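You operate a simulated robot arm through the tools that you are given. There is no shell and no other tool.

You are at the controls of a simulated two-armed robot. One attempt, no reset.

JOB
Release the red stop, open the air and press the black-grip tray.
Fine: twist the grey collar under the stop; the tray lies in the orange-guard press; one full stroke with the guard down, and leave it down; settings, light and the other trays stay.

The check looks at the end state, three seconds after you hand in, the way a careful person would. Anything else that was tipped, shoved, dropped, spilled or broken makes it a failure.

ROBOT AND FRAMES
Two 7-joint arms with two-finger parallel grippers on one trunk that stands fixed in place. Base frame: the origin is at the foot of the trunk, x ahead of it, y to its left, z up. Units: cm, rad, N and s.
The left shoulder is at [5, 17.7, 123], the right one opposite. With the tool pointing down near the work surface each hand reaches from about 10 to 66 cm from the base axis, measured 20 degrees to its own side. Payload 3.43 kg a hand.
Tool frame (each hand has its own): the origin (TCP) lies between the finger pads and is the grasp point; the fingertips stand 3.4 cm ahead of it; z points along the fingers, y is the line along which they close. The gripper opens to 12.8 cm. The fingers are 2.4 cm wide and 1.2 cm thick; the gripper's body (4.8 by 13 cm) begins 9.6 cm behind the TCP.
Orientation is told as [roll, pitch, yaw] about the base's x, y, z axes, in that order, counted from this pose: with the fingers straight down and closing along the base's y, the tool's x points along the base's -x, its y along +y and its z along -z.

CONTROLS
- The arms move only by the tool drive_tool. It takes "left_targets", "right_targets" or both (then of equal length, played together; a hand with none holds still); each is a list of rows, each a list of 7 numbers: the shift along the base's x, y, z in cm, then the turn, a rotation vector about the base's x, y, z in rad, then the opening, from 0 (shut) to 1 (fully open). In form: [[dx, dy, dz, rx, ry, rz, hand], ...]. A call has 1 to 20 rows; each row is the pose to reach, as a shift and turn from the pose commanded when the call began. Rows are played at 5 a second. More than 5 cm and 0.15 rad between two rows, or a gripper value outside its range, and nothing of the call is played. A pose out of reach is approached as far as the arm can. The call stops where the force on the tool passes 40 N (or 10 N more than at its start, if that is more) or the arm is blocked; 0.2 s more then pass. Each finger travels about 10.8 cm/s and halts on what it meets, pressing with about 29 N; the grip force reading is that of the motor and also rises with nothing between the fingers. The clock runs only during rows and for 0.2 s after the last one: add rows that repeat a pose to give the fingers time. The reply holds the time, the measured pose of the TCP, the force on the tool along the base axes, the opening and the grip force, in the units named above and with some noise, with the torque about the TCP (base axes, N m) and any sound that the robot's microphone picked up.
- Cameras (640 x 400 px; columns grow to the right, rows downward): "scene" is now at [11.43, 6.81, 141.01]; the picture's right is [0.79, -0.61, 0.00], its down [-0.26, -0.34, -0.90] and it looks along [0.55, 0.71, -0.43] (base axes); focal length 214 px, centre (320, 200). "left" rides on the left gripper at [7.6, 1.1, -16] in its tool frame; the picture's right is [-0.15, 0.99, 0.00], its down [-0.88, -0.13, -0.46] and it looks along [-0.45, -0.07, 0.89] (tool axes); focal length 234 px, centre (320, 200). "right" rides on the right gripper at [7.6, -1.1, -16] in its tool frame; the picture's right is [0.15, 0.99, 0.00], its down [-0.88, 0.13, -0.46] and it looks along [-0.45, 0.07, 0.89] (tool axes); focal length 234 px, centre (320, 200). There is no depth. A picture from a camera that has moved, and an enlarged one, comes with that camera's place and axes in the base frame and with its lens. The place of the scene camera against the robot may be out by one fixed shift of up to 1.8 cm in any direction.
- grab_frame(camera): a new picture of that camera. It takes no simulated time.
- raise_lower(by): slides the trunk up (or, below 0, down) by that many cm; the arms and the scene camera ride with it, the base frame stays. It gives what a move gives, with no picture.
- head_to(pan, tilt): turns the head with the scene camera to pan (to the left, within 1.396 rad either way) and tilt (down, from -0.506 to 1.204), counted from straight ahead of the robot. It gives what a move gives.
- inspect(camera, box): a new picture of the part [left, top, right, bottom] of that camera's present view, enlarged. It takes no simulated time.
- sign_off(): hands the job in; it is judged then, once.

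Nothing tells you positions but the pictures and the camera data. Unless the task says otherwise, let go and move clear before handing in.

The tools are called as a command line: name --argument value ..., lists and objects as JSON in quotes. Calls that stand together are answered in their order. drive_tool: Moves the arms, as the interface text tells. Its arguments: {"type":"object","properties":{"left_targets":{"type":"array"},"right_targets":{"type":"array"}},"required":[]} The other tools are called the same way: raise_lower (by) slides the trunk up or down; head_to (pan, tilt) turns the head that bears the scene camera; grab_frame (camera) takes a picture; inspect (camera, box) takes an enlarged picture of a part of a camera's view; sign_off () hands the job in.

At the start:

```text
clock: 0.0
left_tcp_pos: [32.3, 45.53, 139.41]
left_tcp_rot: [0.0, 0.001, 0.0]
left_force: [0.0, 0.3, 0.1]
left_moment: [0.01, 0.0, 0.01]
left_opening: 12.79
left_gripper_force: 0.1
right_tcp_pos: [37.1, 4.21, 139.52]
right_tcp_rot: [0.001, -0.001, 0.0]
right_force: [0.2, 1.1, 0.9]
right_moment: [0.0, 0.03, -0.01]
right_opening: 12.8
right_gripper_force: 0.0
trunk travel left (down, up): [-40.1, 0.0]
head pan, tilt: [0.913, 0.447]
```

scene: 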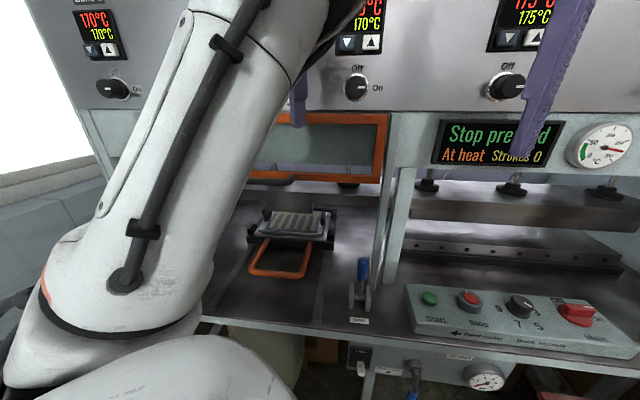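
right: 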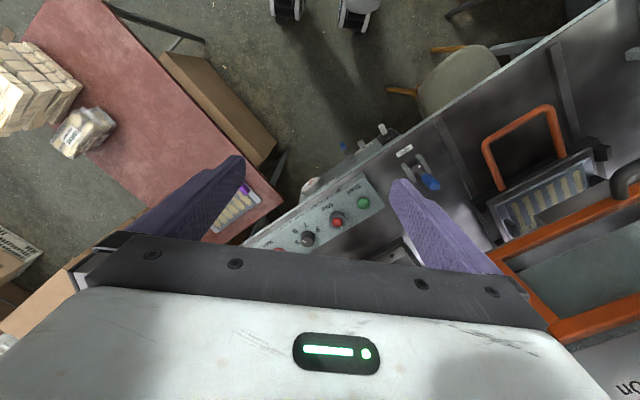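
left: 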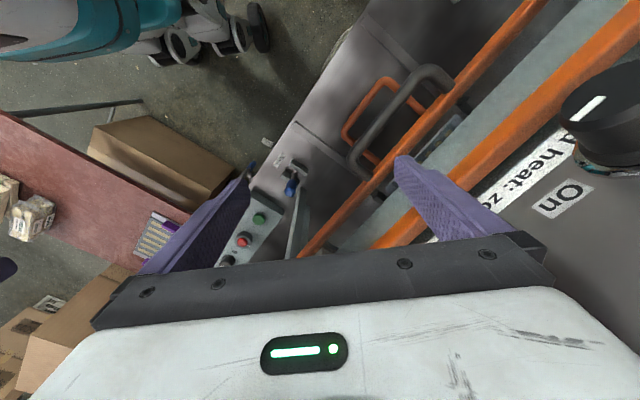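

I see a press machine with an orange guard, a control panel with start/stop/selector and a red stop, and a display reading "Stop pressed". First I'll look around with the head camera and zoom in.

inspect --camera "scene" --box '[400, 270, 640, 400]'

inspect --camera "scene" --box '[200, 100, 420, 400]'

inspect --camera "scene" --box '[400, 0, 640, 200]'

inspect --camera "right" --box '[220, 80, 460, 260]'

inspect --camera "left" --box '[200, 60, 480, 280]'

```text
2.67 times, centred on (520, 335) of scene
camera zoom: at [11.43, 6.81, 141.01], right [0.79, -0.61, 0.0], down [-0.26, -0.34, -0.9], along [0.55, 0.71, -0.43], focal length 572 px, centre (-213, -160)
```

zoom: 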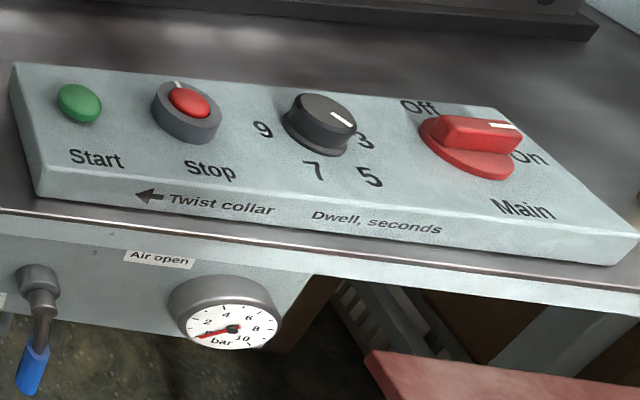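

```text
1.33 times, centred on (310, 250) of scene
camera zoom: at [11.43, 6.81, 141.01], right [0.79, -0.61, 0.0], down [-0.26, -0.34, -0.9], along [0.55, 0.71, -0.43], focal length 286 px, centre (333, 133)
```

zoom: 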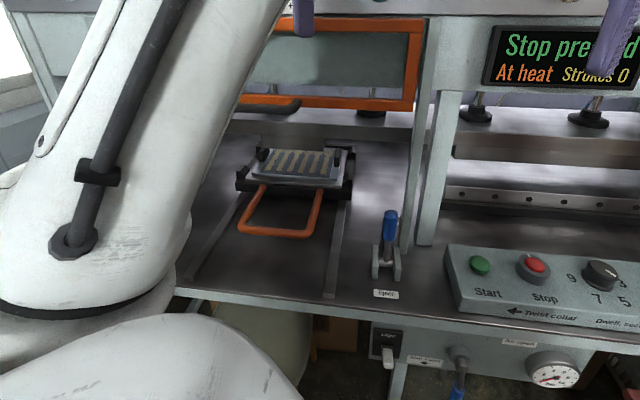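

```text
2.00 times, centred on (520, 100) of scene
camera zoom: at [11.43, 6.81, 141.01], right [0.79, -0.61, 0.0], down [-0.26, -0.34, -0.9], along [0.55, 0.71, -0.43], focal length 429 px, centre (-80, 400)
```

zoom: 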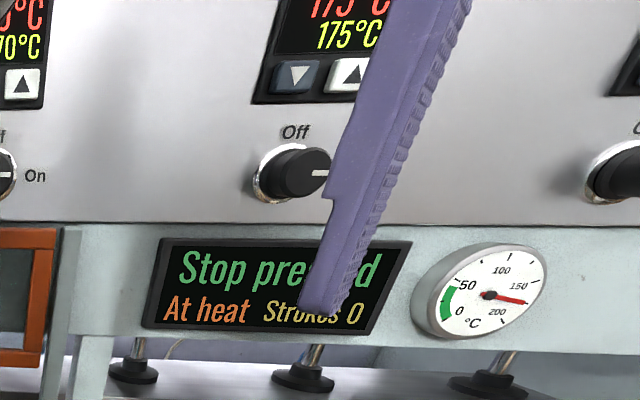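

```text
2.22 times, centred on (340, 170) of right
camera zoom: at [29.49, 3.06, 155.52], right [-0.15, 0.99, 0.0], down [0.88, 0.13, 0.46], along [0.45, 0.07, -0.89], focal length 520 px, centre (276, 267)
```

zoom: 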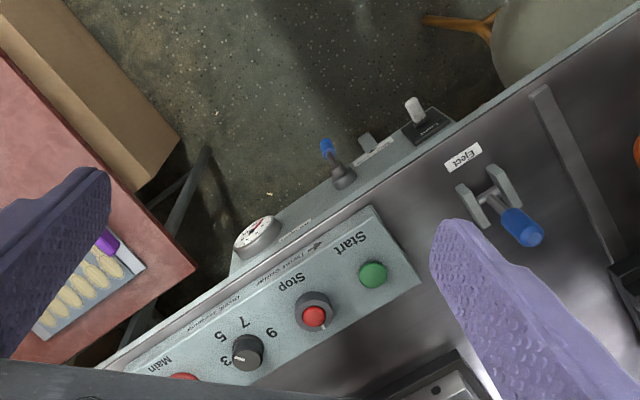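

```text
1.82 times, centred on (340, 170) of left
camera zoom: at [24.77, 46.73, 155.43], right [0.15, 0.99, 0.0], down [0.88, -0.13, 0.46], along [0.45, -0.07, -0.89], focal length 426 px, centre (284, 254)
```

zoom: 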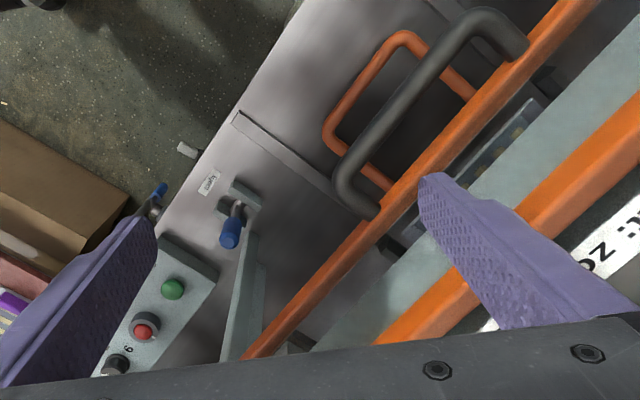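

The machine stands ahead-left. I'll look around to find the trays, guard handles, valve and the neighbouring presses.

head_to --pan 0.3 --tilt 0.6

grab_frame --camera "scene"

head_to --pan 0.9 --tilt 0.0

grab_frame --camera "scene"

head_to --pan 1.35 --tilt 0.5

grab_frame --camera "scene"

head_to --pan 0.8 --tilt 0.9

grab_frame --camera "scene"

head_to --pan -0.5 --tilt 0.6

grab_frame --camera "scene"

```text
clock: 1.0
left_tcp_pos: [32.34, 45.55, 139.52]
left_tcp_rot: [0.001, -0.001, 0.001]
left_force: [0.4, 0.3, 0.0]
left_moment: [0.03, 0.0, 0.02]
left_opening: 12.78
left_gripper_force: 0.0
right_tcp_pos: [36.98, 4.33, 139.59]
right_tcp_rot: [0.002, -0.001, 0.002]
right_force: [0.8, 0.1, -0.4]
right_moment: [0.0, 0.0, -0.03]
right_opening: 12.8
right_gripper_force: 0.1
trunk travel left (down, up): [-40.1, 0.0]
head pan, tilt: [0.3, 0.6]
```

```text
taken
camera scene: at [14.25, 2.15, 139.62], right [0.3, -0.95, 0.0], down [-0.54, -0.17, -0.83], along [0.79, 0.24, -0.56], focal length 214 px, centre (320, 200)
```

scene: 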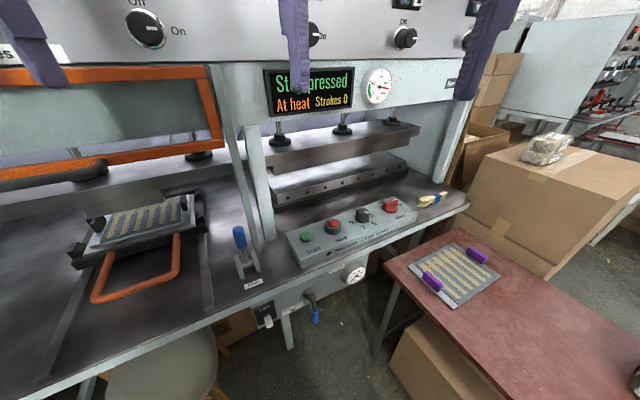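

```text
clock: 2.0
left_tcp_pos: [32.36, 45.48, 139.52]
left_tcp_rot: [-0.001, 0.001, 0.0]
left_force: [-0.7, 0.7, 0.1]
left_moment: [0.05, 0.0, -0.01]
left_opening: 12.78
left_gripper_force: 0.0
right_tcp_pos: [37.06, 4.27, 139.47]
right_tcp_rot: [0.003, 0.001, 0.0]
right_force: [-1.0, -0.2, 0.1]
right_moment: [0.02, -0.02, -0.02]
right_opening: 12.81
right_gripper_force: 0.0
trunk travel left (down, up): [-40.1, 0.0]
head pan, tilt: [0.901, 0.0]
```

```text
taken
camera scene: at [11.41, 6.59, 145.13], right [0.78, -0.62, 0.0], down [0.0, 0.0, -1.0], along [0.62, 0.78, 0.0], focal length 214 px, centre (320, 200)
```

scene: 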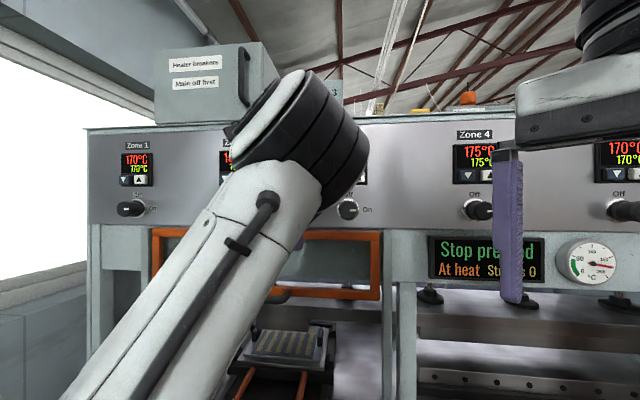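

```text
clock: 2.9
left_tcp_pos: [32.37, 45.5, 139.43]
left_tcp_rot: [-0.001, 0.001, 0.0]
left_force: [-0.8, 0.0, -0.2]
left_moment: [0.0, -0.04, 0.01]
left_opening: 12.81
left_gripper_force: 0.1
right_tcp_pos: [37.06, 4.25, 139.61]
right_tcp_rot: [0.002, 0.002, 0.0]
right_force: [-0.6, 0.4, 1.3]
right_moment: [-0.02, 0.04, -0.02]
right_opening: 12.8
right_gripper_force: 0.1
trunk travel left (down, up): [-40.1, 0.0]
head pan, tilt: [1.349, 0.499]
```

```text
taken
camera scene: at [7.82, 8.4, 140.53], right [0.98, -0.22, 0.0], down [-0.11, -0.47, -0.88], along [0.19, 0.86, -0.48], focal length 214 px, centre (320, 200)
```

scene: 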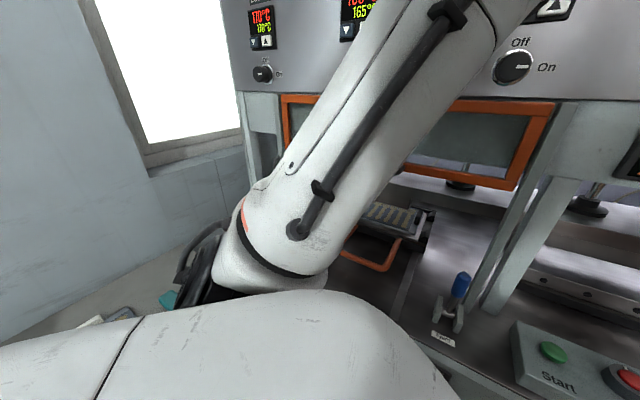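

```text
clock: 3.9
left_tcp_pos: [32.26, 45.6, 139.42]
left_tcp_rot: [0.0, -0.001, 0.0]
left_force: [-1.3, -0.1, -0.7]
left_moment: [0.02, 0.03, 0.01]
left_opening: 12.81
left_gripper_force: 0.1
right_tcp_pos: [36.88, 4.21, 139.57]
right_tcp_rot: [0.001, -0.001, 0.001]
right_force: [0.8, 0.4, -0.5]
right_moment: [-0.02, -0.02, 0.05]
right_opening: 12.79
right_gripper_force: 0.0
trunk travel left (down, up): [-40.1, 0.0]
head pan, tilt: [0.799, 0.901]
```

```text
taken
camera scene: at [11.07, 4.95, 137.14], right [0.72, -0.7, 0.0], down [-0.55, -0.56, -0.62], along [0.43, 0.45, -0.78], focal length 214 px, centre (320, 200)
```

scene: 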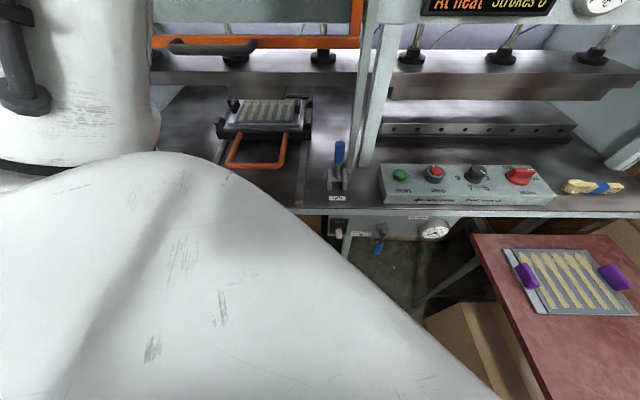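

```text
clock: 5.4
left_tcp_pos: [32.31, 45.62, 139.42]
left_tcp_rot: [0.001, 0.0, 0.0]
left_force: [0.5, -0.6, -0.2]
left_moment: [0.01, -0.01, -0.02]
left_opening: 12.8
left_gripper_force: 0.1
right_tcp_pos: [37.13, 4.05, 139.7]
right_tcp_rot: [0.01, -0.002, -0.006]
right_force: [0.6, -0.2, 0.6]
right_moment: [0.0, 0.03, 0.0]
right_opening: 12.8
right_gripper_force: 0.0
trunk travel left (down, up): [-40.1, 0.0]
head pan, tilt: [-0.499, 0.6]
```

```text
taken
camera scene: at [14.14, -2.86, 139.16], right [-0.28, -0.96, 0.0], down [-0.58, 0.17, -0.79], along [0.76, -0.22, -0.61], focal length 214 px, centre (320, 200)
```

scene: 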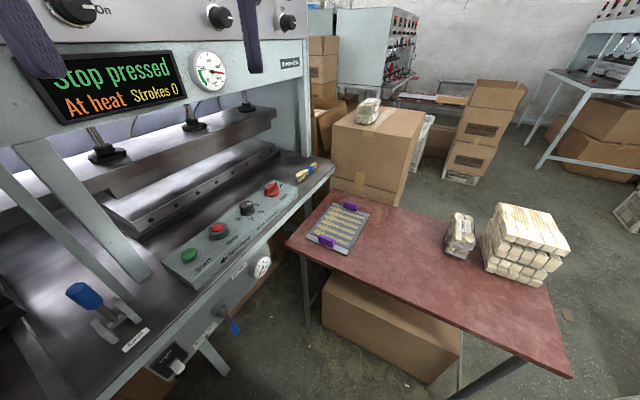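

The black-grip tray sits on the carriage with the orange loop under the raised orange guard, and a purple-grip tray lies on the red table. I'll zoom in on the labels and the valve.

head_to --pan 0.5 --tilt 0.75

grab_frame --camera "scene"

inspect --camera "scene" --box '[200, 200, 360, 300]'

inspect --camera "scene" --box '[60, 60, 260, 240]'

inspect --camera "scene" --box '[220, 140, 400, 260]'

```text
clock: 6.7
left_tcp_pos: [32.27, 45.54, 139.47]
left_tcp_rot: [0.0, 0.0, 0.0]
left_force: [-0.1, 1.3, 0.5]
left_moment: [0.02, -0.01, -0.01]
left_opening: 12.83
left_gripper_force: 0.0
right_tcp_pos: [37.04, 4.34, 139.56]
right_tcp_rot: [0.001, 0.001, -0.001]
right_force: [0.3, -0.4, 0.6]
right_moment: [0.01, 0.0, 0.03]
right_opening: 12.8
right_gripper_force: 0.1
trunk travel left (down, up): [-40.1, 0.0]
head pan, tilt: [0.499, 0.75]
```

```text
taken
camera scene: at [13.1, 3.48, 138.33], right [0.48, -0.88, 0.0], down [-0.6, -0.33, -0.73], along [0.64, 0.35, -0.68], focal length 214 px, centre (320, 200)
```

scene: 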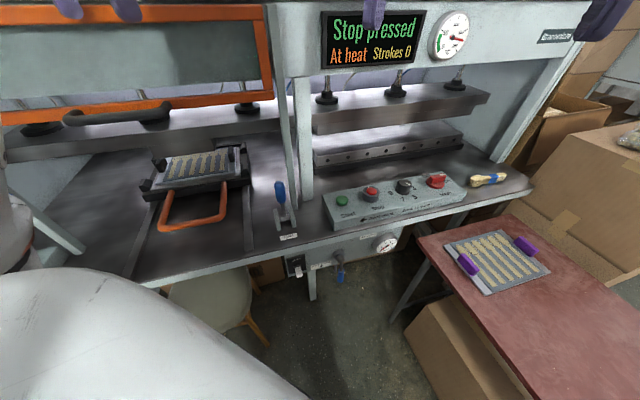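

```text
4.00 times, centred on (280, 250) of scene
camera zoom: at [13.1, 3.48, 138.33], right [0.48, -0.88, 0.0], down [-0.6, -0.33, -0.73], along [0.64, 0.35, -0.68], focal length 858 px, centre (480, 0)
```

zoom: 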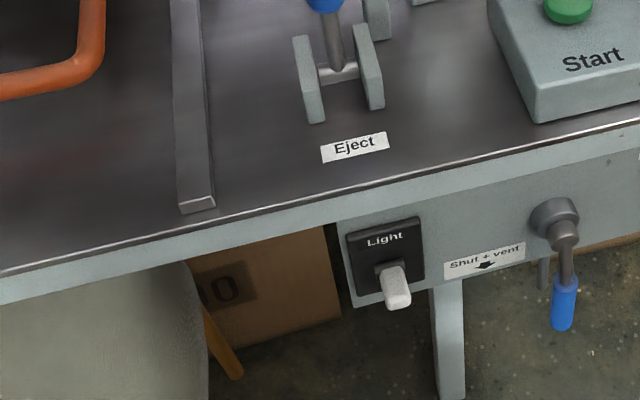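

```text
2.22 times, centred on (160, 150) of scene
camera zoom: at [13.1, 3.48, 138.33], right [0.48, -0.88, 0.0], down [-0.6, -0.33, -0.73], along [0.64, 0.35, -0.68], focal length 477 px, centre (676, 311)
```

zoom: 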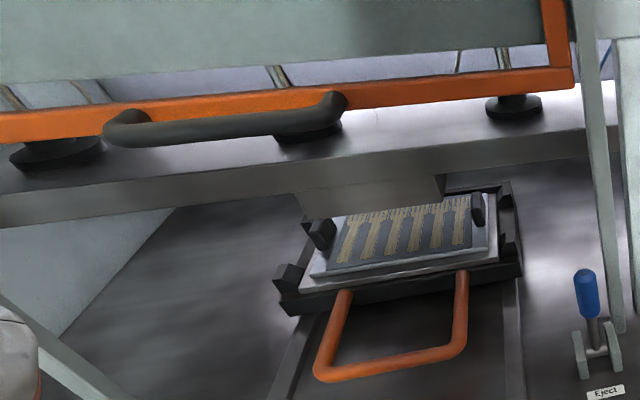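

```text
3.33 times, centred on (310, 200) of scene
camera zoom: at [13.1, 3.48, 138.33], right [0.48, -0.88, 0.0], down [-0.6, -0.33, -0.73], along [0.64, 0.35, -0.68], focal length 715 px, centre (353, 200)
```

zoom: 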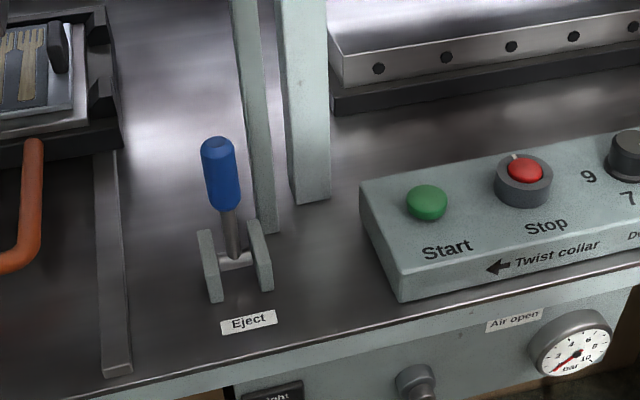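

The stop is at about (68, 14.4, 92.4), start at about (60.6, 21.3), and the valve on the fascia at about (48.5, 15.7, 80). The machine is turned about 42–45° to the left. I'll bring the right wrist camera over the valve and panel for a closer look.

drive_tool --right_targets '[[0, 0, -4, 0, 0, 0.14, 0.5], [0, 0, -8, 0, 0, 0.28, 0.3], [0, 0, -12, 0, 0, 0.42, 0.1], [0, 0, -16, 0, 0, 0.56, 0], [0, 0, -20, 0, 0, 0.7, 0], [0, 0, -24, 0, 0, 0.8, 0], [0, 0, -27, 0, 0, 0.8, 0]]'

grab_frame --camera "right"

```text
clock: 8.2
left_tcp_pos: [32.48, 45.53, 139.44]
left_tcp_rot: [0.001, -0.001, -0.001]
left_force: [1.2, -0.1, -0.1]
left_moment: [-0.02, 0.01, 0.03]
left_opening: 12.8
left_gripper_force: 0.1
right_tcp_pos: [37.08, 4.38, 112.45]
right_tcp_rot: [0.003, -0.002, 0.801]
right_force: [-1.1, -0.4, -0.7]
right_moment: [-0.03, 0.0, 0.03]
right_opening: 0.0
right_gripper_force: 29.0
trunk travel left (down, up): [-40.1, 0.0]
head pan, tilt: [0.499, 0.75]
```

```text
taken
camera right: at [32.6, -1.88, 128.48], right [-0.81, 0.58, 0.0], down [0.52, 0.72, 0.46], along [0.27, 0.37, -0.89], focal length 234 px, centre (320, 200)
```

right: 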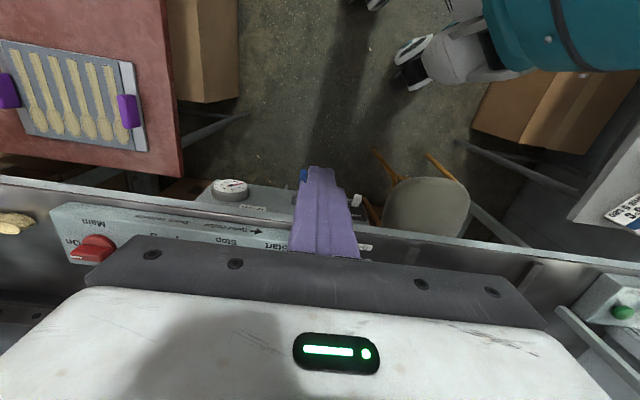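

The machine's front edge runs along about (0.714, −0.700). I'll shift the right hand sideways so that the valve isn't hidden by the fingers.

drive_tool --right_targets '[[3, -3, -3, 0, 0, 0, 0], [6, -6, -6, 0, 0, 0, 0], [8, -8, -8, 0, 0, 0, 0], [8, -8, -8, 0, 0, 0, 0]]'

grab_frame --camera "right"

inspect --camera "right" --box '[320, 120, 520, 270]'

```text
refused: row 1 steps farther than a row can; nothing moved
```

```text
taken
camera right: at [32.6, -1.88, 128.48], right [-0.81, 0.58, 0.0], down [0.52, 0.72, 0.46], along [0.27, 0.37, -0.89], focal length 234 px, centre (320, 200)
```

right: 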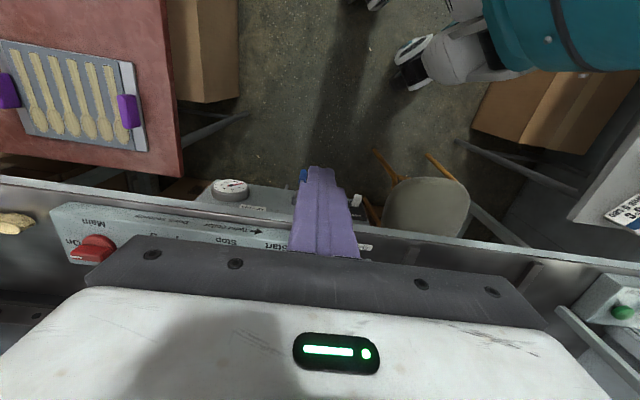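

```text
2.67 times, centred on (420, 195) of right
camera zoom: at [32.6, -1.88, 128.48], right [-0.81, 0.58, 0.0], down [0.52, 0.72, 0.46], along [0.27, 0.37, -0.89], focal length 624 px, centre (53, 213)
```

zoom: 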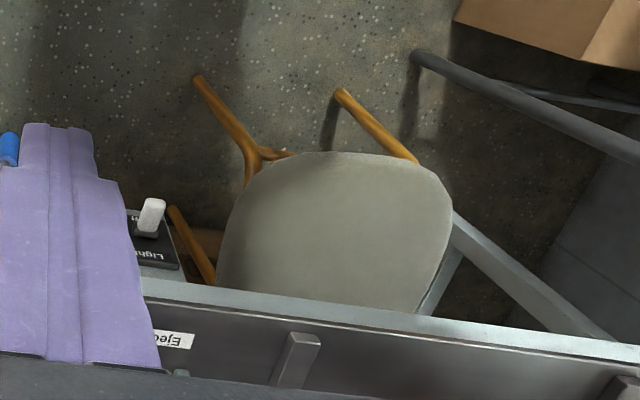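

The fingers still hide the valve because that step was too long. I'll retry with shorter rows.

drive_tool --right_targets '[[2.5, -2.5, -2.5, 0, 0, 0, 0], [5, -5, -5, 0, 0, 0, 0], [7.5, -7.5, -7.5, 0, 0, 0, 0], [7.5, -7.5, -7.5, 0, 0, 0, 0]]'

grab_frame --camera "right"

inspect --camera "right" --box '[320, 100, 520, 250]'

```text
clock: 9.2
left_tcp_pos: [32.21, 45.57, 139.49]
left_tcp_rot: [-0.002, 0.0, -0.001]
left_force: [0.4, -0.5, 0.5]
left_moment: [-0.01, -0.04, -0.01]
left_opening: 12.78
left_gripper_force: 0.0
right_tcp_pos: [44.27, -3.22, 105.21]
right_tcp_rot: [0.0, 0.002, 0.801]
right_force: [-0.7, 0.4, -0.1]
right_moment: [-0.02, -0.02, 0.0]
right_opening: 0.02
right_gripper_force: 29.1
trunk travel left (down, up): [-40.1, 0.0]
head pan, tilt: [0.499, 0.75]
```

```text
taken
camera right: at [39.93, -9.58, 121.19], right [-0.81, 0.58, 0.0], down [0.52, 0.72, 0.46], along [0.27, 0.37, -0.89], focal length 234 px, centre (320, 200)
```

right: 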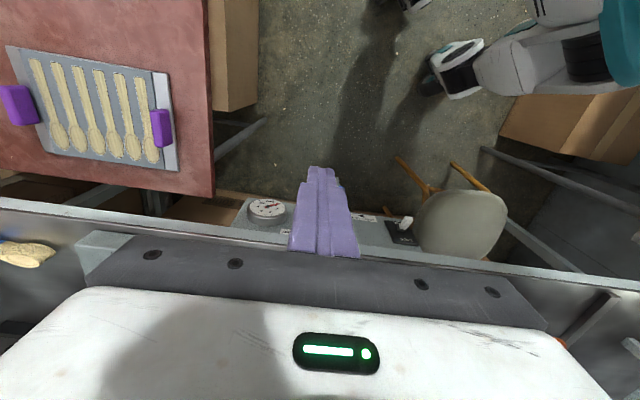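

```text
2.67 times, centred on (420, 175) of right
camera zoom: at [39.93, -9.58, 121.19], right [-0.81, 0.58, 0.0], down [0.52, 0.72, 0.46], along [0.27, 0.37, -0.89], focal length 624 px, centre (53, 267)
```

zoom: 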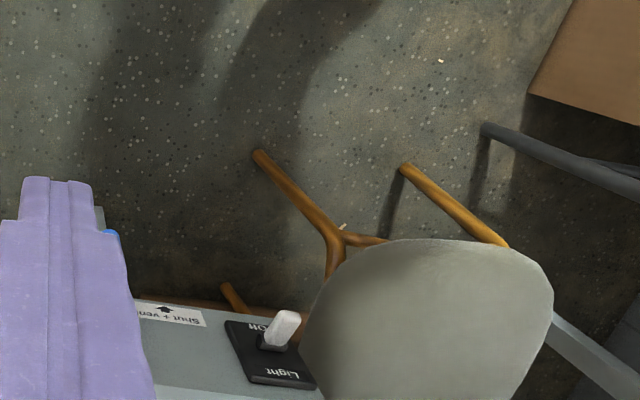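

The valve is still just behind the fingers. I'll shift another 10 cm to the machine's right.

drive_tool --right_targets '[[3, -3, 0, 0, 0, 0, 0], [6, -6, 0, 0, 0, 0, 0], [7, -7, 0, 0, 0, 0, 0]]'

grab_frame --camera "right"

inspect --camera "right" --box '[320, 120, 520, 270]'

```text
clock: 10.1
left_tcp_pos: [32.38, 45.61, 139.48]
left_tcp_rot: [0.001, -0.001, -0.001]
left_force: [0.1, -0.5, -0.2]
left_moment: [0.02, 0.01, 0.04]
left_opening: 12.82
left_gripper_force: 0.1
right_tcp_pos: [51.58, -10.36, 105.06]
right_tcp_rot: [0.001, -0.001, 0.8]
right_force: [-0.2, 0.4, -0.5]
right_moment: [0.01, 0.0, 0.0]
right_opening: 0.0
right_gripper_force: 28.7
trunk travel left (down, up): [-40.1, 0.0]
head pan, tilt: [0.499, 0.75]
```

```text
taken
camera right: at [47.14, -16.69, 121.13], right [-0.81, 0.58, 0.0], down [0.52, 0.72, 0.46], along [0.27, 0.37, -0.89], focal length 234 px, centre (320, 200)
```

right: 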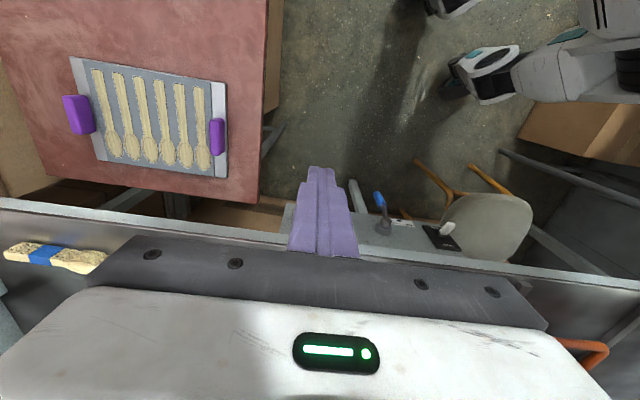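

```text
2.67 times, centred on (420, 195) of right
camera zoom: at [47.14, -16.69, 121.13], right [-0.81, 0.58, 0.0], down [0.52, 0.72, 0.46], along [0.27, 0.37, -0.89], focal length 624 px, centre (53, 213)
```

zoom: 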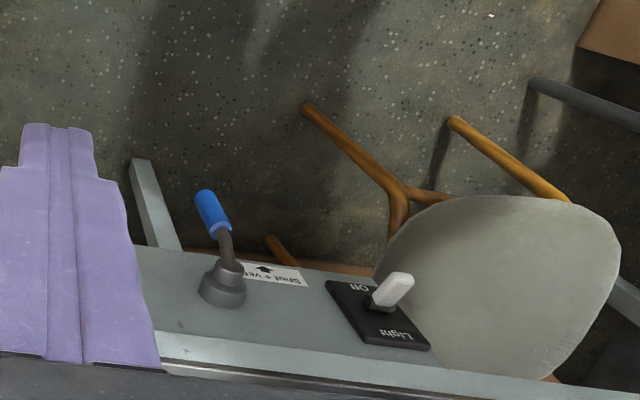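

The valve handle hangs down at "Shut + vent ↓". I'll check the "Air open" label and panel from the head camera at full zoom.

head_to --pan 0.4 --tilt 0.85

grab_frame --camera "scene"

inspect --camera "scene" --box '[250, 180, 380, 260]'

inspect --camera "scene" --box '[280, 130, 440, 230]'

```text
clock: 10.7
left_tcp_pos: [32.35, 45.54, 139.62]
left_tcp_rot: [0.0, 0.001, 0.0]
left_force: [-0.1, 0.2, 0.0]
left_moment: [0.01, -0.03, -0.02]
left_opening: 12.81
left_gripper_force: 0.1
right_tcp_pos: [51.57, -10.35, 105.06]
right_tcp_rot: [0.0, 0.0, 0.798]
right_force: [1.1, 1.0, 0.5]
right_moment: [-0.04, -0.03, 0.03]
right_opening: 0.0
right_gripper_force: 28.5
trunk travel left (down, up): [-40.1, 0.0]
head pan, tilt: [0.4, 0.85]
```

```text
taken
camera scene: at [13.01, 2.58, 137.53], right [0.39, -0.92, 0.0], down [-0.69, -0.29, -0.66], along [0.61, 0.26, -0.75], focal length 214 px, centre (320, 200)
```

scene: 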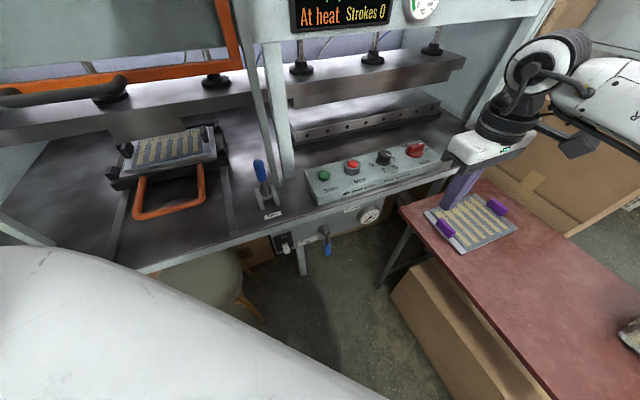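

```text
4.92 times, centred on (315, 220) of scene
camera zoom: at [13.01, 2.58, 137.53], right [0.39, -0.92, 0.0], down [-0.69, -0.29, -0.66], along [0.61, 0.26, -0.75], focal length 1056 px, centre (345, 102)
```

zoom: 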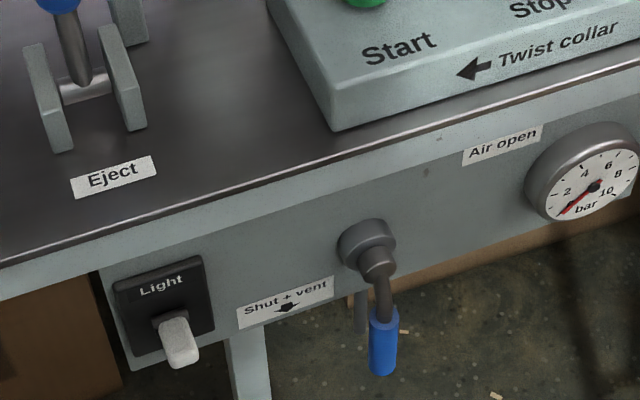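

```text
4.00 times, centred on (360, 180) of scene
camera zoom: at [13.01, 2.58, 137.53], right [0.39, -0.92, 0.0], down [-0.69, -0.29, -0.66], along [0.61, 0.26, -0.75], focal length 858 px, centre (160, 280)
```

zoom: 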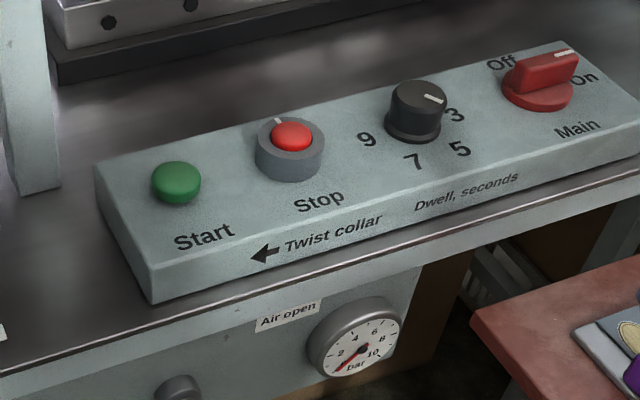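

The panel reads clearly: main On, dwell at 3–5, stop collar with its arrow to the left, and the gauge at 0. Next I'll pull the left hand back, turned toward the press, to see the carriage and guard from its wrist camera.

drive_tool --left_targets '[[-2, -2, -2, 0.0285, -0.0676, 0.1119, 1], [-4, -4, -4, 0.057, -0.135, 0.2237, 1], [-6, -6, -6, 0.0856, -0.2027, 0.3356, 1], [-8, -8, -8, 0.114, -0.27, 0.4474, 1], [-10, -10, -10, 0.1427, -0.3379, 0.5593, 1], [-12, -12, -12, 0.171, -0.4054, 0.671, 1], [-14, -13, -14, 0.1998, -0.473, 0.783, 1], [-14, -13, -14, 0.1998, -0.473, 0.783, 1]]'

grab_frame --camera "left"

head_to --pan 0.9 --tilt 0.6

grab_frame --camera "scene"

```text
clock: 12.5
left_tcp_pos: [16.26, 35.22, 124.86]
left_tcp_rot: [-0.023, -0.49, 0.852]
left_force: [0.1, 0.3, 0.1]
left_moment: [0.0, 0.01, -0.02]
left_opening: 12.8
left_gripper_force: 0.1
left hand out of reach, approached as far as the arm can: row 3, 4, 5, 6, 7, 8
right_tcp_pos: [51.54, -10.32, 105.24]
right_tcp_rot: [0.0, 0.0, 0.8]
right_force: [-0.5, -0.1, -0.4]
right_moment: [0.0, 0.01, -0.02]
right_opening: 0.0
right_gripper_force: 28.8
trunk travel left (down, up): [-40.1, 0.0]
head pan, tilt: [0.4, 0.85]
```

```text
taken
camera left: at [5.81, 25.54, 135.38], right [-0.65, 0.76, 0.05], down [0.46, 0.34, 0.82], along [0.6, 0.56, -0.57], focal length 234 px, centre (320, 200)
```

left: 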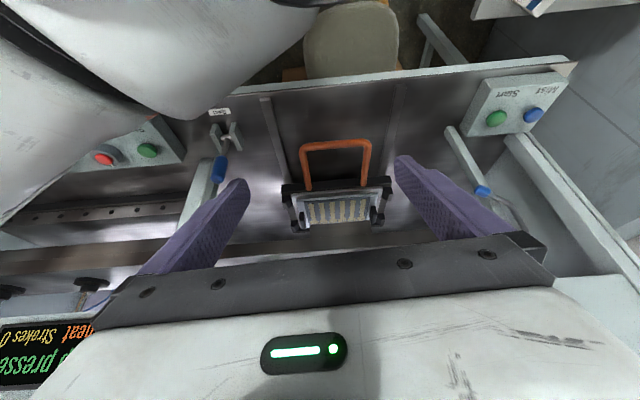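

```text
clock: 13.4
left_tcp_pos: [16.16, 35.13, 125.02]
left_tcp_rot: [-0.01, -0.492, 0.847]
left_force: [0.9, -0.1, 0.3]
left_moment: [0.0, 0.03, -0.02]
left_opening: 12.8
left_gripper_force: 0.2
right_tcp_pos: [51.56, -10.28, 105.17]
right_tcp_rot: [0.001, 0.0, 0.801]
right_force: [1.1, -0.1, -0.6]
right_moment: [-0.01, -0.04, 0.0]
right_opening: 0.0
right_gripper_force: 29.1
trunk travel left (down, up): [-40.1, 0.0]
head pan, tilt: [0.901, 0.6]
```

```text
taken
camera scene: at [11.31, 6.45, 139.61], right [0.78, -0.62, 0.0], down [-0.35, -0.44, -0.82], along [0.51, 0.65, -0.57], focal length 214 px, centre (320, 200)
```

scene: 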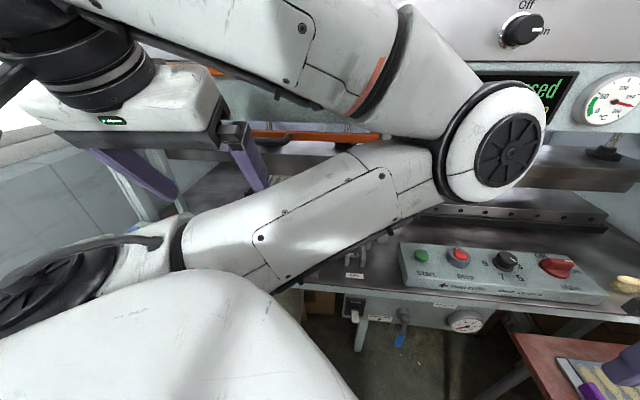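

There is a second panel on the machine's left end with another green "Start" and a blue "Mist", so this is probably two-hand control. I'll zoom in on it and on the carriage.

inspect --camera "left" --box '[420, 50, 620, 240]'

inspect --camera "left" --box '[240, 80, 430, 250]'

inspect --camera "left" --box '[60, 80, 260, 250]'

```text
2.11 times, centred on (520, 145) of left
camera zoom: at [5.91, 25.47, 135.44], right [-0.65, 0.76, 0.06], down [0.47, 0.34, 0.82], along [0.6, 0.56, -0.57], focal length 493 px, centre (-101, 316)
```

zoom: 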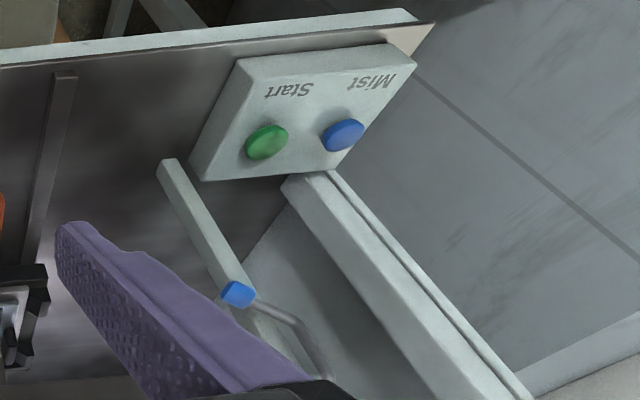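

```text
2.35 times, centred on (335, 165) of left
camera zoom: at [5.91, 25.47, 135.44], right [-0.65, 0.76, 0.06], down [0.47, 0.34, 0.82], along [0.6, 0.56, -0.57], focal length 551 px, centre (285, 282)
```

zoom: 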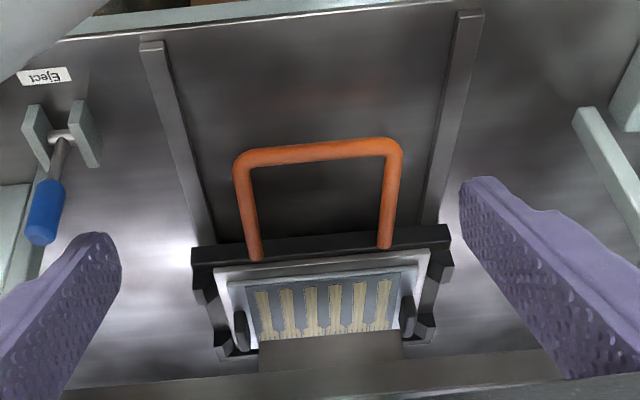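

```text
2.35 times, centred on (160, 165) of left
camera zoom: at [5.91, 25.47, 135.44], right [-0.65, 0.76, 0.06], down [0.47, 0.34, 0.82], along [0.6, 0.56, -0.57], focal length 551 px, centre (696, 282)
```

zoom: 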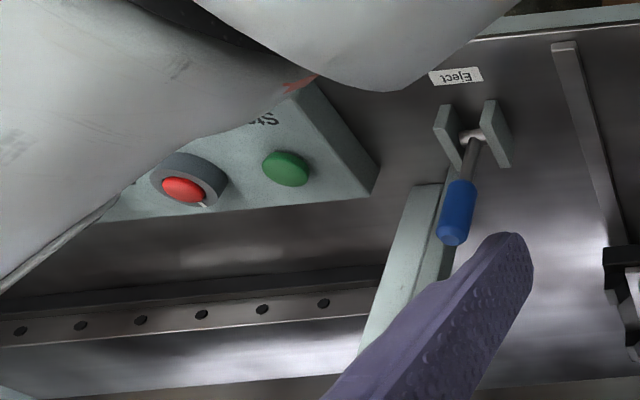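

The tray appears to lie under the die in its nest, and the carriage loop extends toward the guard plane. I need a cleaner view, so I'll bring the left hand back to its start pose, turned to face the press.

drive_tool --left_targets '[[2, 2, 2, -0.0285, 0.0676, -0.1119, 1], [4, 4, 4, -0.057, 0.135, -0.2237, 1], [6, 6, 6, -0.0856, 0.2027, -0.3356, 1], [8, 8, 8, -0.114, 0.27, -0.4474, 1], [10, 10, 10, -0.1427, 0.3379, -0.5593, 1], [12, 12, 12, -0.171, 0.4054, -0.671, 1], [14, 13, 14, -0.1998, 0.473, -0.783, 1], [14, 13, 14, -0.1998, 0.473, -0.783, 1]]'

drive_tool --left_targets '[[0, 0, 2, 0, 0, 0.14, 0.8], [-1, -1, 4, 0, 0, 0.28, 0.6], [-3, -3, 4, 0, 0, 0.42, 0.4], [-5, -5, 4, 0, 0, 0.56, 0.2], [-7, -7, 4, 0, 0, 0.7, 0], [-8, -8, 4, 0, 0, 0.8, 0], [-8, -8, 4, 0, 0, 0.8, 0]]'

grab_frame --camera "left"

grab_frame --camera "scene"

```text
clock: 15.2
left_tcp_pos: [30.55, 47.58, 139.0]
left_tcp_rot: [-0.001, -0.001, -0.001]
left_force: [-0.2, -0.6, -1.0]
left_moment: [-0.02, 0.0, 0.0]
left_opening: 12.82
left_gripper_force: 0.1
right_tcp_pos: [51.52, -10.36, 105.06]
right_tcp_rot: [0.001, -0.001, 0.8]
right_force: [0.2, -0.4, -0.3]
right_moment: [-0.01, -0.02, -0.02]
right_opening: 0.0
right_gripper_force: 29.6
trunk travel left (down, up): [-40.1, 0.0]
head pan, tilt: [0.901, 0.6]
```

```text
clock: 16.9
left_tcp_pos: [22.69, 40.0, 142.59]
left_tcp_rot: [-0.013, 0.014, 0.806]
left_force: [-0.4, -1.3, -0.2]
left_moment: [0.02, 0.05, 0.01]
left_opening: 0.02
left_gripper_force: 28.8
right_tcp_pos: [51.48, -10.34, 105.06]
right_tcp_rot: [0.001, 0.001, 0.8]
right_force: [0.4, 0.0, -0.3]
right_moment: [-0.02, 0.0, -0.03]
right_opening: 0.0
right_gripper_force: 29.0
trunk travel left (down, up): [-40.1, 0.0]
head pan, tilt: [0.901, 0.6]
```

```text
taken
camera left: at [16.66, 35.8, 158.67], right [-0.61, 0.79, -0.01], down [0.7, 0.55, 0.44], along [0.36, 0.26, -0.9], focal length 234 px, centre (320, 200)
```

left: 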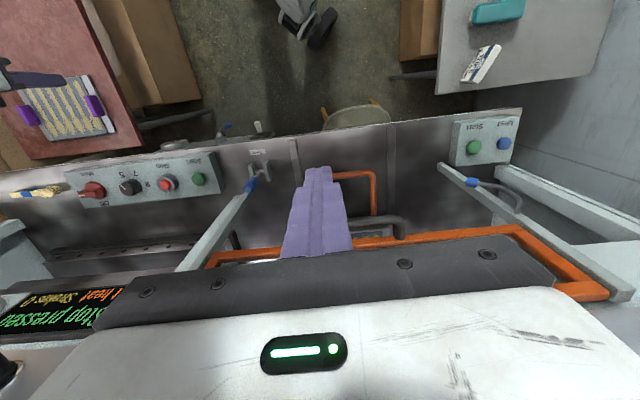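

```text
taken
camera scene: at [11.79, 6.71, 142.32], right [0.77, -0.64, 0.0], down [-0.19, -0.23, -0.95], along [0.61, 0.73, -0.3], focal length 214 px, centre (320, 200)
```

scene: 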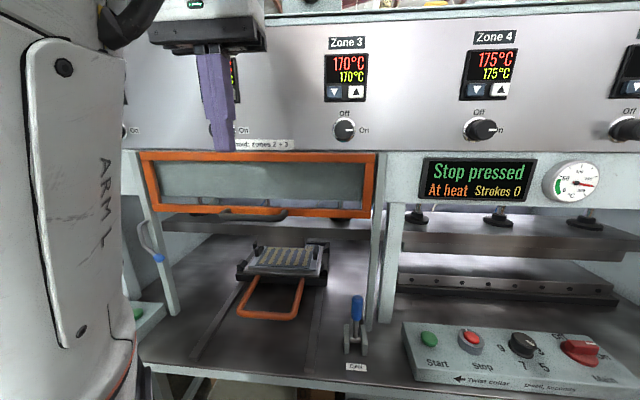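

Good clear view now, though the head seems to have been nudged by the arm. I'll zoom in on the carriage, guard and left panel.

inspect --camera "scene" --box '[180, 190, 380, 340]'

inspect --camera "scene" --box '[120, 130, 400, 260]'

inspect --camera "left" --box '[200, 90, 620, 310]'

```text
2.67 times, centred on (280, 265) of scene
camera zoom: at [11.79, 6.71, 142.32], right [0.77, -0.64, 0.0], down [-0.19, -0.23, -0.95], along [0.61, 0.73, -0.3], focal length 572 px, centre (427, 27)
```

zoom: 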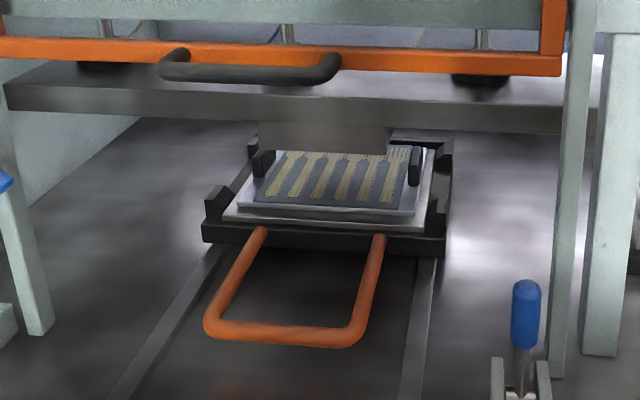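

```text
2.29 times, centred on (260, 195) of scene
camera zoom: at [11.79, 6.71, 142.32], right [0.77, -0.64, 0.0], down [-0.19, -0.23, -0.95], along [0.61, 0.73, -0.3], focal length 490 px, centre (457, 211)
```

zoom: 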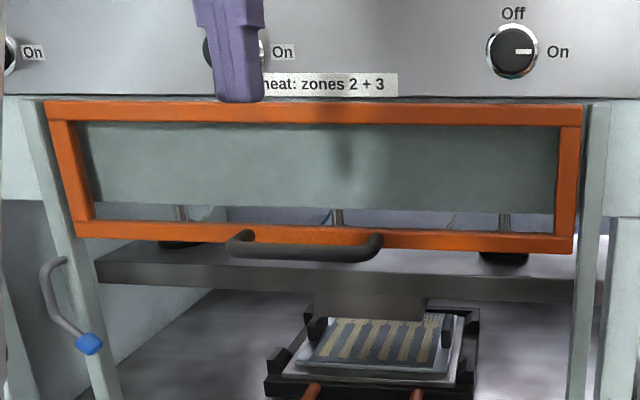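

```text
1.52 times, centred on (410, 200) of left
camera zoom: at [16.66, 35.8, 158.67], right [-0.61, 0.79, -0.01], down [0.7, 0.55, 0.44], along [0.36, 0.26, -0.9], focal length 357 px, centre (183, 200)
```

zoom: 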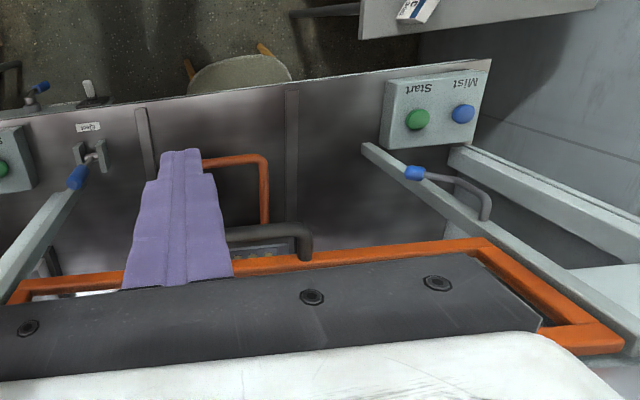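

The guard has room above the bench and the carriage sits between the rails. I'll raise the right hand, then lower the trunk 20 cm to look under the platen and see how far in the tray is.

drive_tool --right_targets '[[-2, 1, 4, 0, 0, 0, 0], [-4, 2, 8, 0, 0, 0, 0], [-6, 3, 12, 0, 0, 0, 0], [-6, 3, 16, 0, 0, 0, 0], [-6, 3, 20, 0, 0, 0, 0], [-6, 3, 24, 0, 0, 0, 0], [-6, 3, 25, 0, 0, 0, 0]]'

raise_lower --by -20

head_to --pan 0.95 --tilt 0.35

grab_frame --camera "scene"

```text
clock: 18.4
left_tcp_pos: [22.7, 40.02, 142.75]
left_tcp_rot: [-0.01, 0.01, 0.804]
left_force: [0.0, 0.1, 0.4]
left_moment: [0.0, 0.03, 0.02]
left_opening: 0.02
left_gripper_force: 28.9
right_tcp_pos: [45.44, -7.25, 130.28]
right_tcp_rot: [0.003, -0.001, 0.8]
right_force: [0.1, 0.4, -0.3]
right_moment: [-0.04, 0.01, -0.03]
right_opening: 0.02
right_gripper_force: 28.5
trunk travel left (down, up): [-40.1, 0.0]
head pan, tilt: [0.901, 0.6]
```

```text
clock: 20.6
left_tcp_pos: [22.75, 39.98, 122.74]
left_tcp_rot: [-0.008, 0.008, 0.803]
left_force: [-0.4, -0.5, -0.3]
left_moment: [0.01, -0.01, -0.02]
left_opening: 0.0
left_gripper_force: 29.3
right_tcp_pos: [45.43, -7.31, 110.2]
right_tcp_rot: [0.003, 0.0, 0.8]
right_force: [0.4, 0.2, 0.3]
right_moment: [0.02, -0.02, -0.01]
right_opening: 0.03
right_gripper_force: 29.4
trunk travel left (down, up): [-20.1, 20.0]
head pan, tilt: [0.901, 0.6]
```

```text
clock: 21.4
left_tcp_pos: [22.76, 39.9, 122.88]
left_tcp_rot: [-0.009, 0.006, 0.803]
left_force: [0.2, 0.1, 0.4]
left_moment: [0.02, 0.0, 0.01]
left_opening: 0.0
left_gripper_force: 28.9
right_tcp_pos: [45.38, -7.17, 110.29]
right_tcp_rot: [0.0, 0.0, 0.801]
right_force: [0.4, 0.2, -0.3]
right_moment: [0.01, -0.02, 0.0]
right_opening: 0.02
right_gripper_force: 29.2
trunk travel left (down, up): [-20.1, 20.0]
head pan, tilt: [0.949, 0.351]
```

```text
taken
camera scene: at [11.82, 6.68, 122.51], right [0.77, -0.64, 0.0], down [-0.18, -0.22, -0.96], along [0.62, 0.73, -0.28], focal length 214 px, centre (320, 200)
```

scene: 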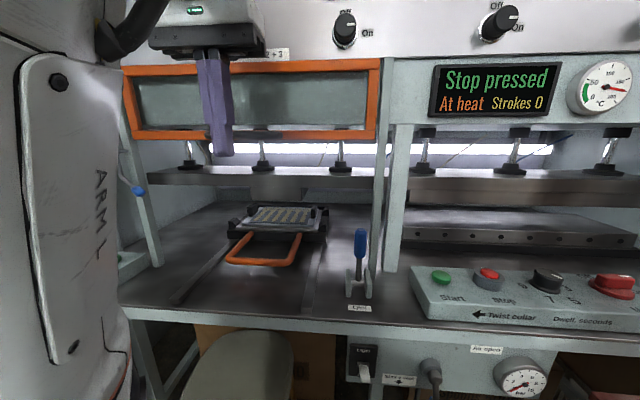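

This lower view looks under the platen. I'll zoom in on the tray and die, and on the valve, then move the left arm off the head, which it is touching.

inspect --camera "scene" --box '[160, 140, 380, 300]'

inspect --camera "scene" --box '[320, 330, 560, 400]'

drive_tool --left_targets '[[2.5, 1.5, 0, 0, 0, 0, 0], [5, 3, 0, 0, 0, 0, 0], [6, 4, 0, 0, 0, 0, 0], [6, 4, 0, 0, 0, 0, 0]]'

grab_frame --camera "scene"

```text
2.50 times, centred on (270, 220) of scene
camera zoom: at [11.82, 6.68, 122.51], right [0.77, -0.64, 0.0], down [-0.18, -0.22, -0.96], along [0.62, 0.73, -0.28], focal length 536 px, centre (445, 150)
```

zoom: 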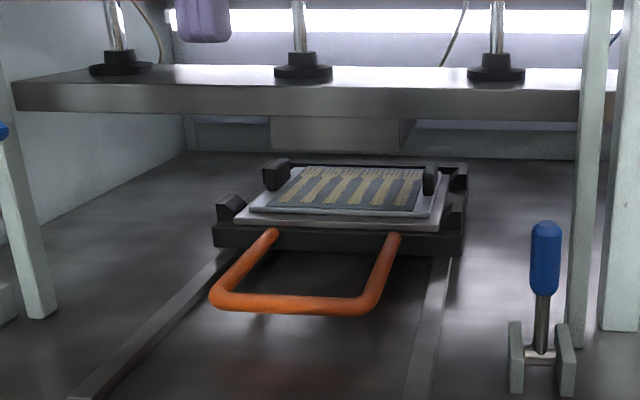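

```text
2.67 times, centred on (440, 365) of scene
camera zoom: at [11.82, 6.68, 122.51], right [0.77, -0.64, 0.0], down [-0.18, -0.22, -0.96], along [0.62, 0.73, -0.28], focal length 572 px, centre (0, -240)
```

zoom: 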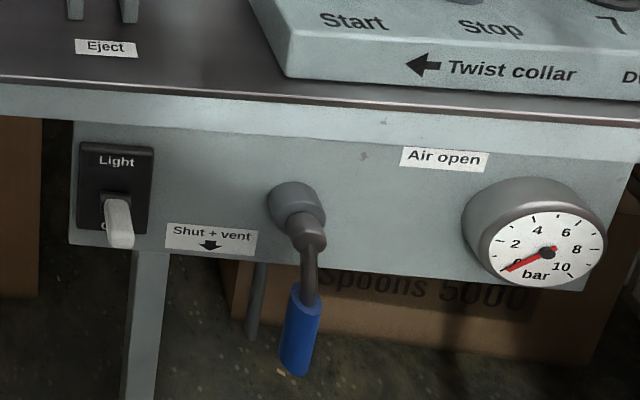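

```text
clock: 22.4
left_tcp_pos: [28.78, 43.69, 122.94]
left_tcp_rot: [0.002, 0.002, 0.799]
left_force: [-0.3, -0.8, 0.4]
left_moment: [0.0, -0.01, -0.03]
left_opening: 0.0
left_gripper_force: 29.3
right_tcp_pos: [45.41, -7.24, 110.27]
right_tcp_rot: [0.003, -0.001, 0.798]
right_force: [0.6, -0.1, 0.6]
right_moment: [-0.01, -0.04, -0.02]
right_opening: 0.01
right_gripper_force: 29.1
trunk travel left (down, up): [-20.1, 20.0]
head pan, tilt: [0.949, 0.351]
```

```text
taken
camera scene: at [11.23, 7.09, 121.9], right [0.81, -0.58, 0.0], down [-0.2, -0.28, -0.94], along [0.55, 0.76, -0.34], focal length 214 px, centre (320, 200)
```

scene: 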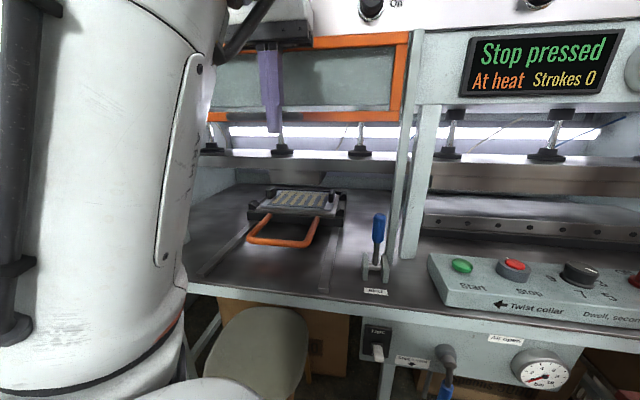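

From two heights, the tray front is at depth v≈81.6 and the die front at about 81. The guard plane is at about 62.6 and the carriage loop's front bar at about 62–63. To check alignment I'll bring the left wrist camera to the press's left side for a lateral view.

drive_tool --left_targets '[[-3, 2, -1, 0, 0, -0.1, 0], [-6, 4, -2, 0, 0, -0.2, 0], [-9, 6, -3, 0, 0, -0.3, 0], [-11, 9, -4, 0, 0, -0.4, 0], [-13, 12, -5, 0, 0, -0.5, 0], [-15, 14, -6, 0, 0, -0.6, 0], [-15, 14, -6, 0, 0, -0.6, 0]]'

grab_frame --camera "left"

grab_frame --camera "scene"

```text
clock: 24.0
left_tcp_pos: [13.68, 57.51, 117.11]
left_tcp_rot: [0.002, 0.0, 0.199]
left_force: [0.4, 0.7, 0.2]
left_moment: [-0.02, -0.01, -0.01]
left_opening: 0.02
left_gripper_force: 28.5
right_tcp_pos: [45.45, -7.17, 110.25]
right_tcp_rot: [0.002, 0.001, 0.798]
right_force: [0.2, -0.1, -0.1]
right_moment: [0.01, -0.01, 0.0]
right_opening: 0.0
right_gripper_force: 28.7
trunk travel left (down, up): [-20.1, 20.0]
head pan, tilt: [0.949, 0.351]
```

```text
taken
camera left: at [6.09, 57.16, 133.02], right [-0.05, 1.0, 0.0], down [0.89, 0.05, 0.46], along [0.45, 0.02, -0.89], focal length 234 px, centre (320, 200)
```

left: 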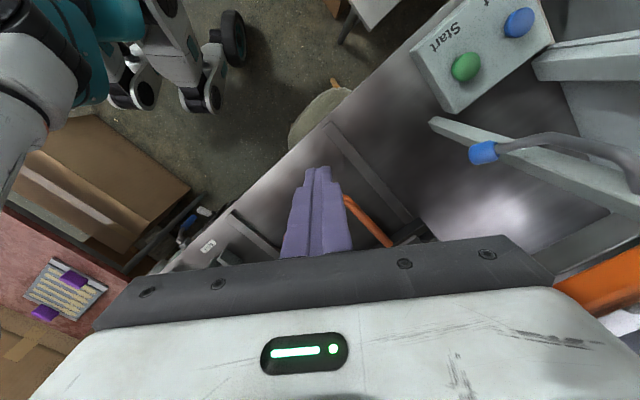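

```text
taken
camera scene: at [11.23, 7.1, 121.9], right [0.81, -0.58, 0.0], down [-0.2, -0.28, -0.94], along [0.55, 0.76, -0.34], focal length 214 px, centre (320, 200)
```

scene: 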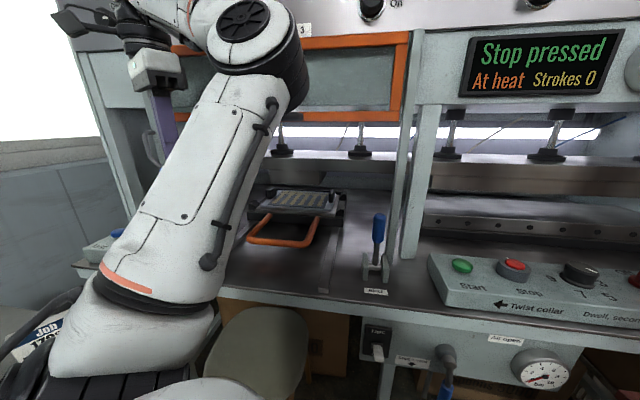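

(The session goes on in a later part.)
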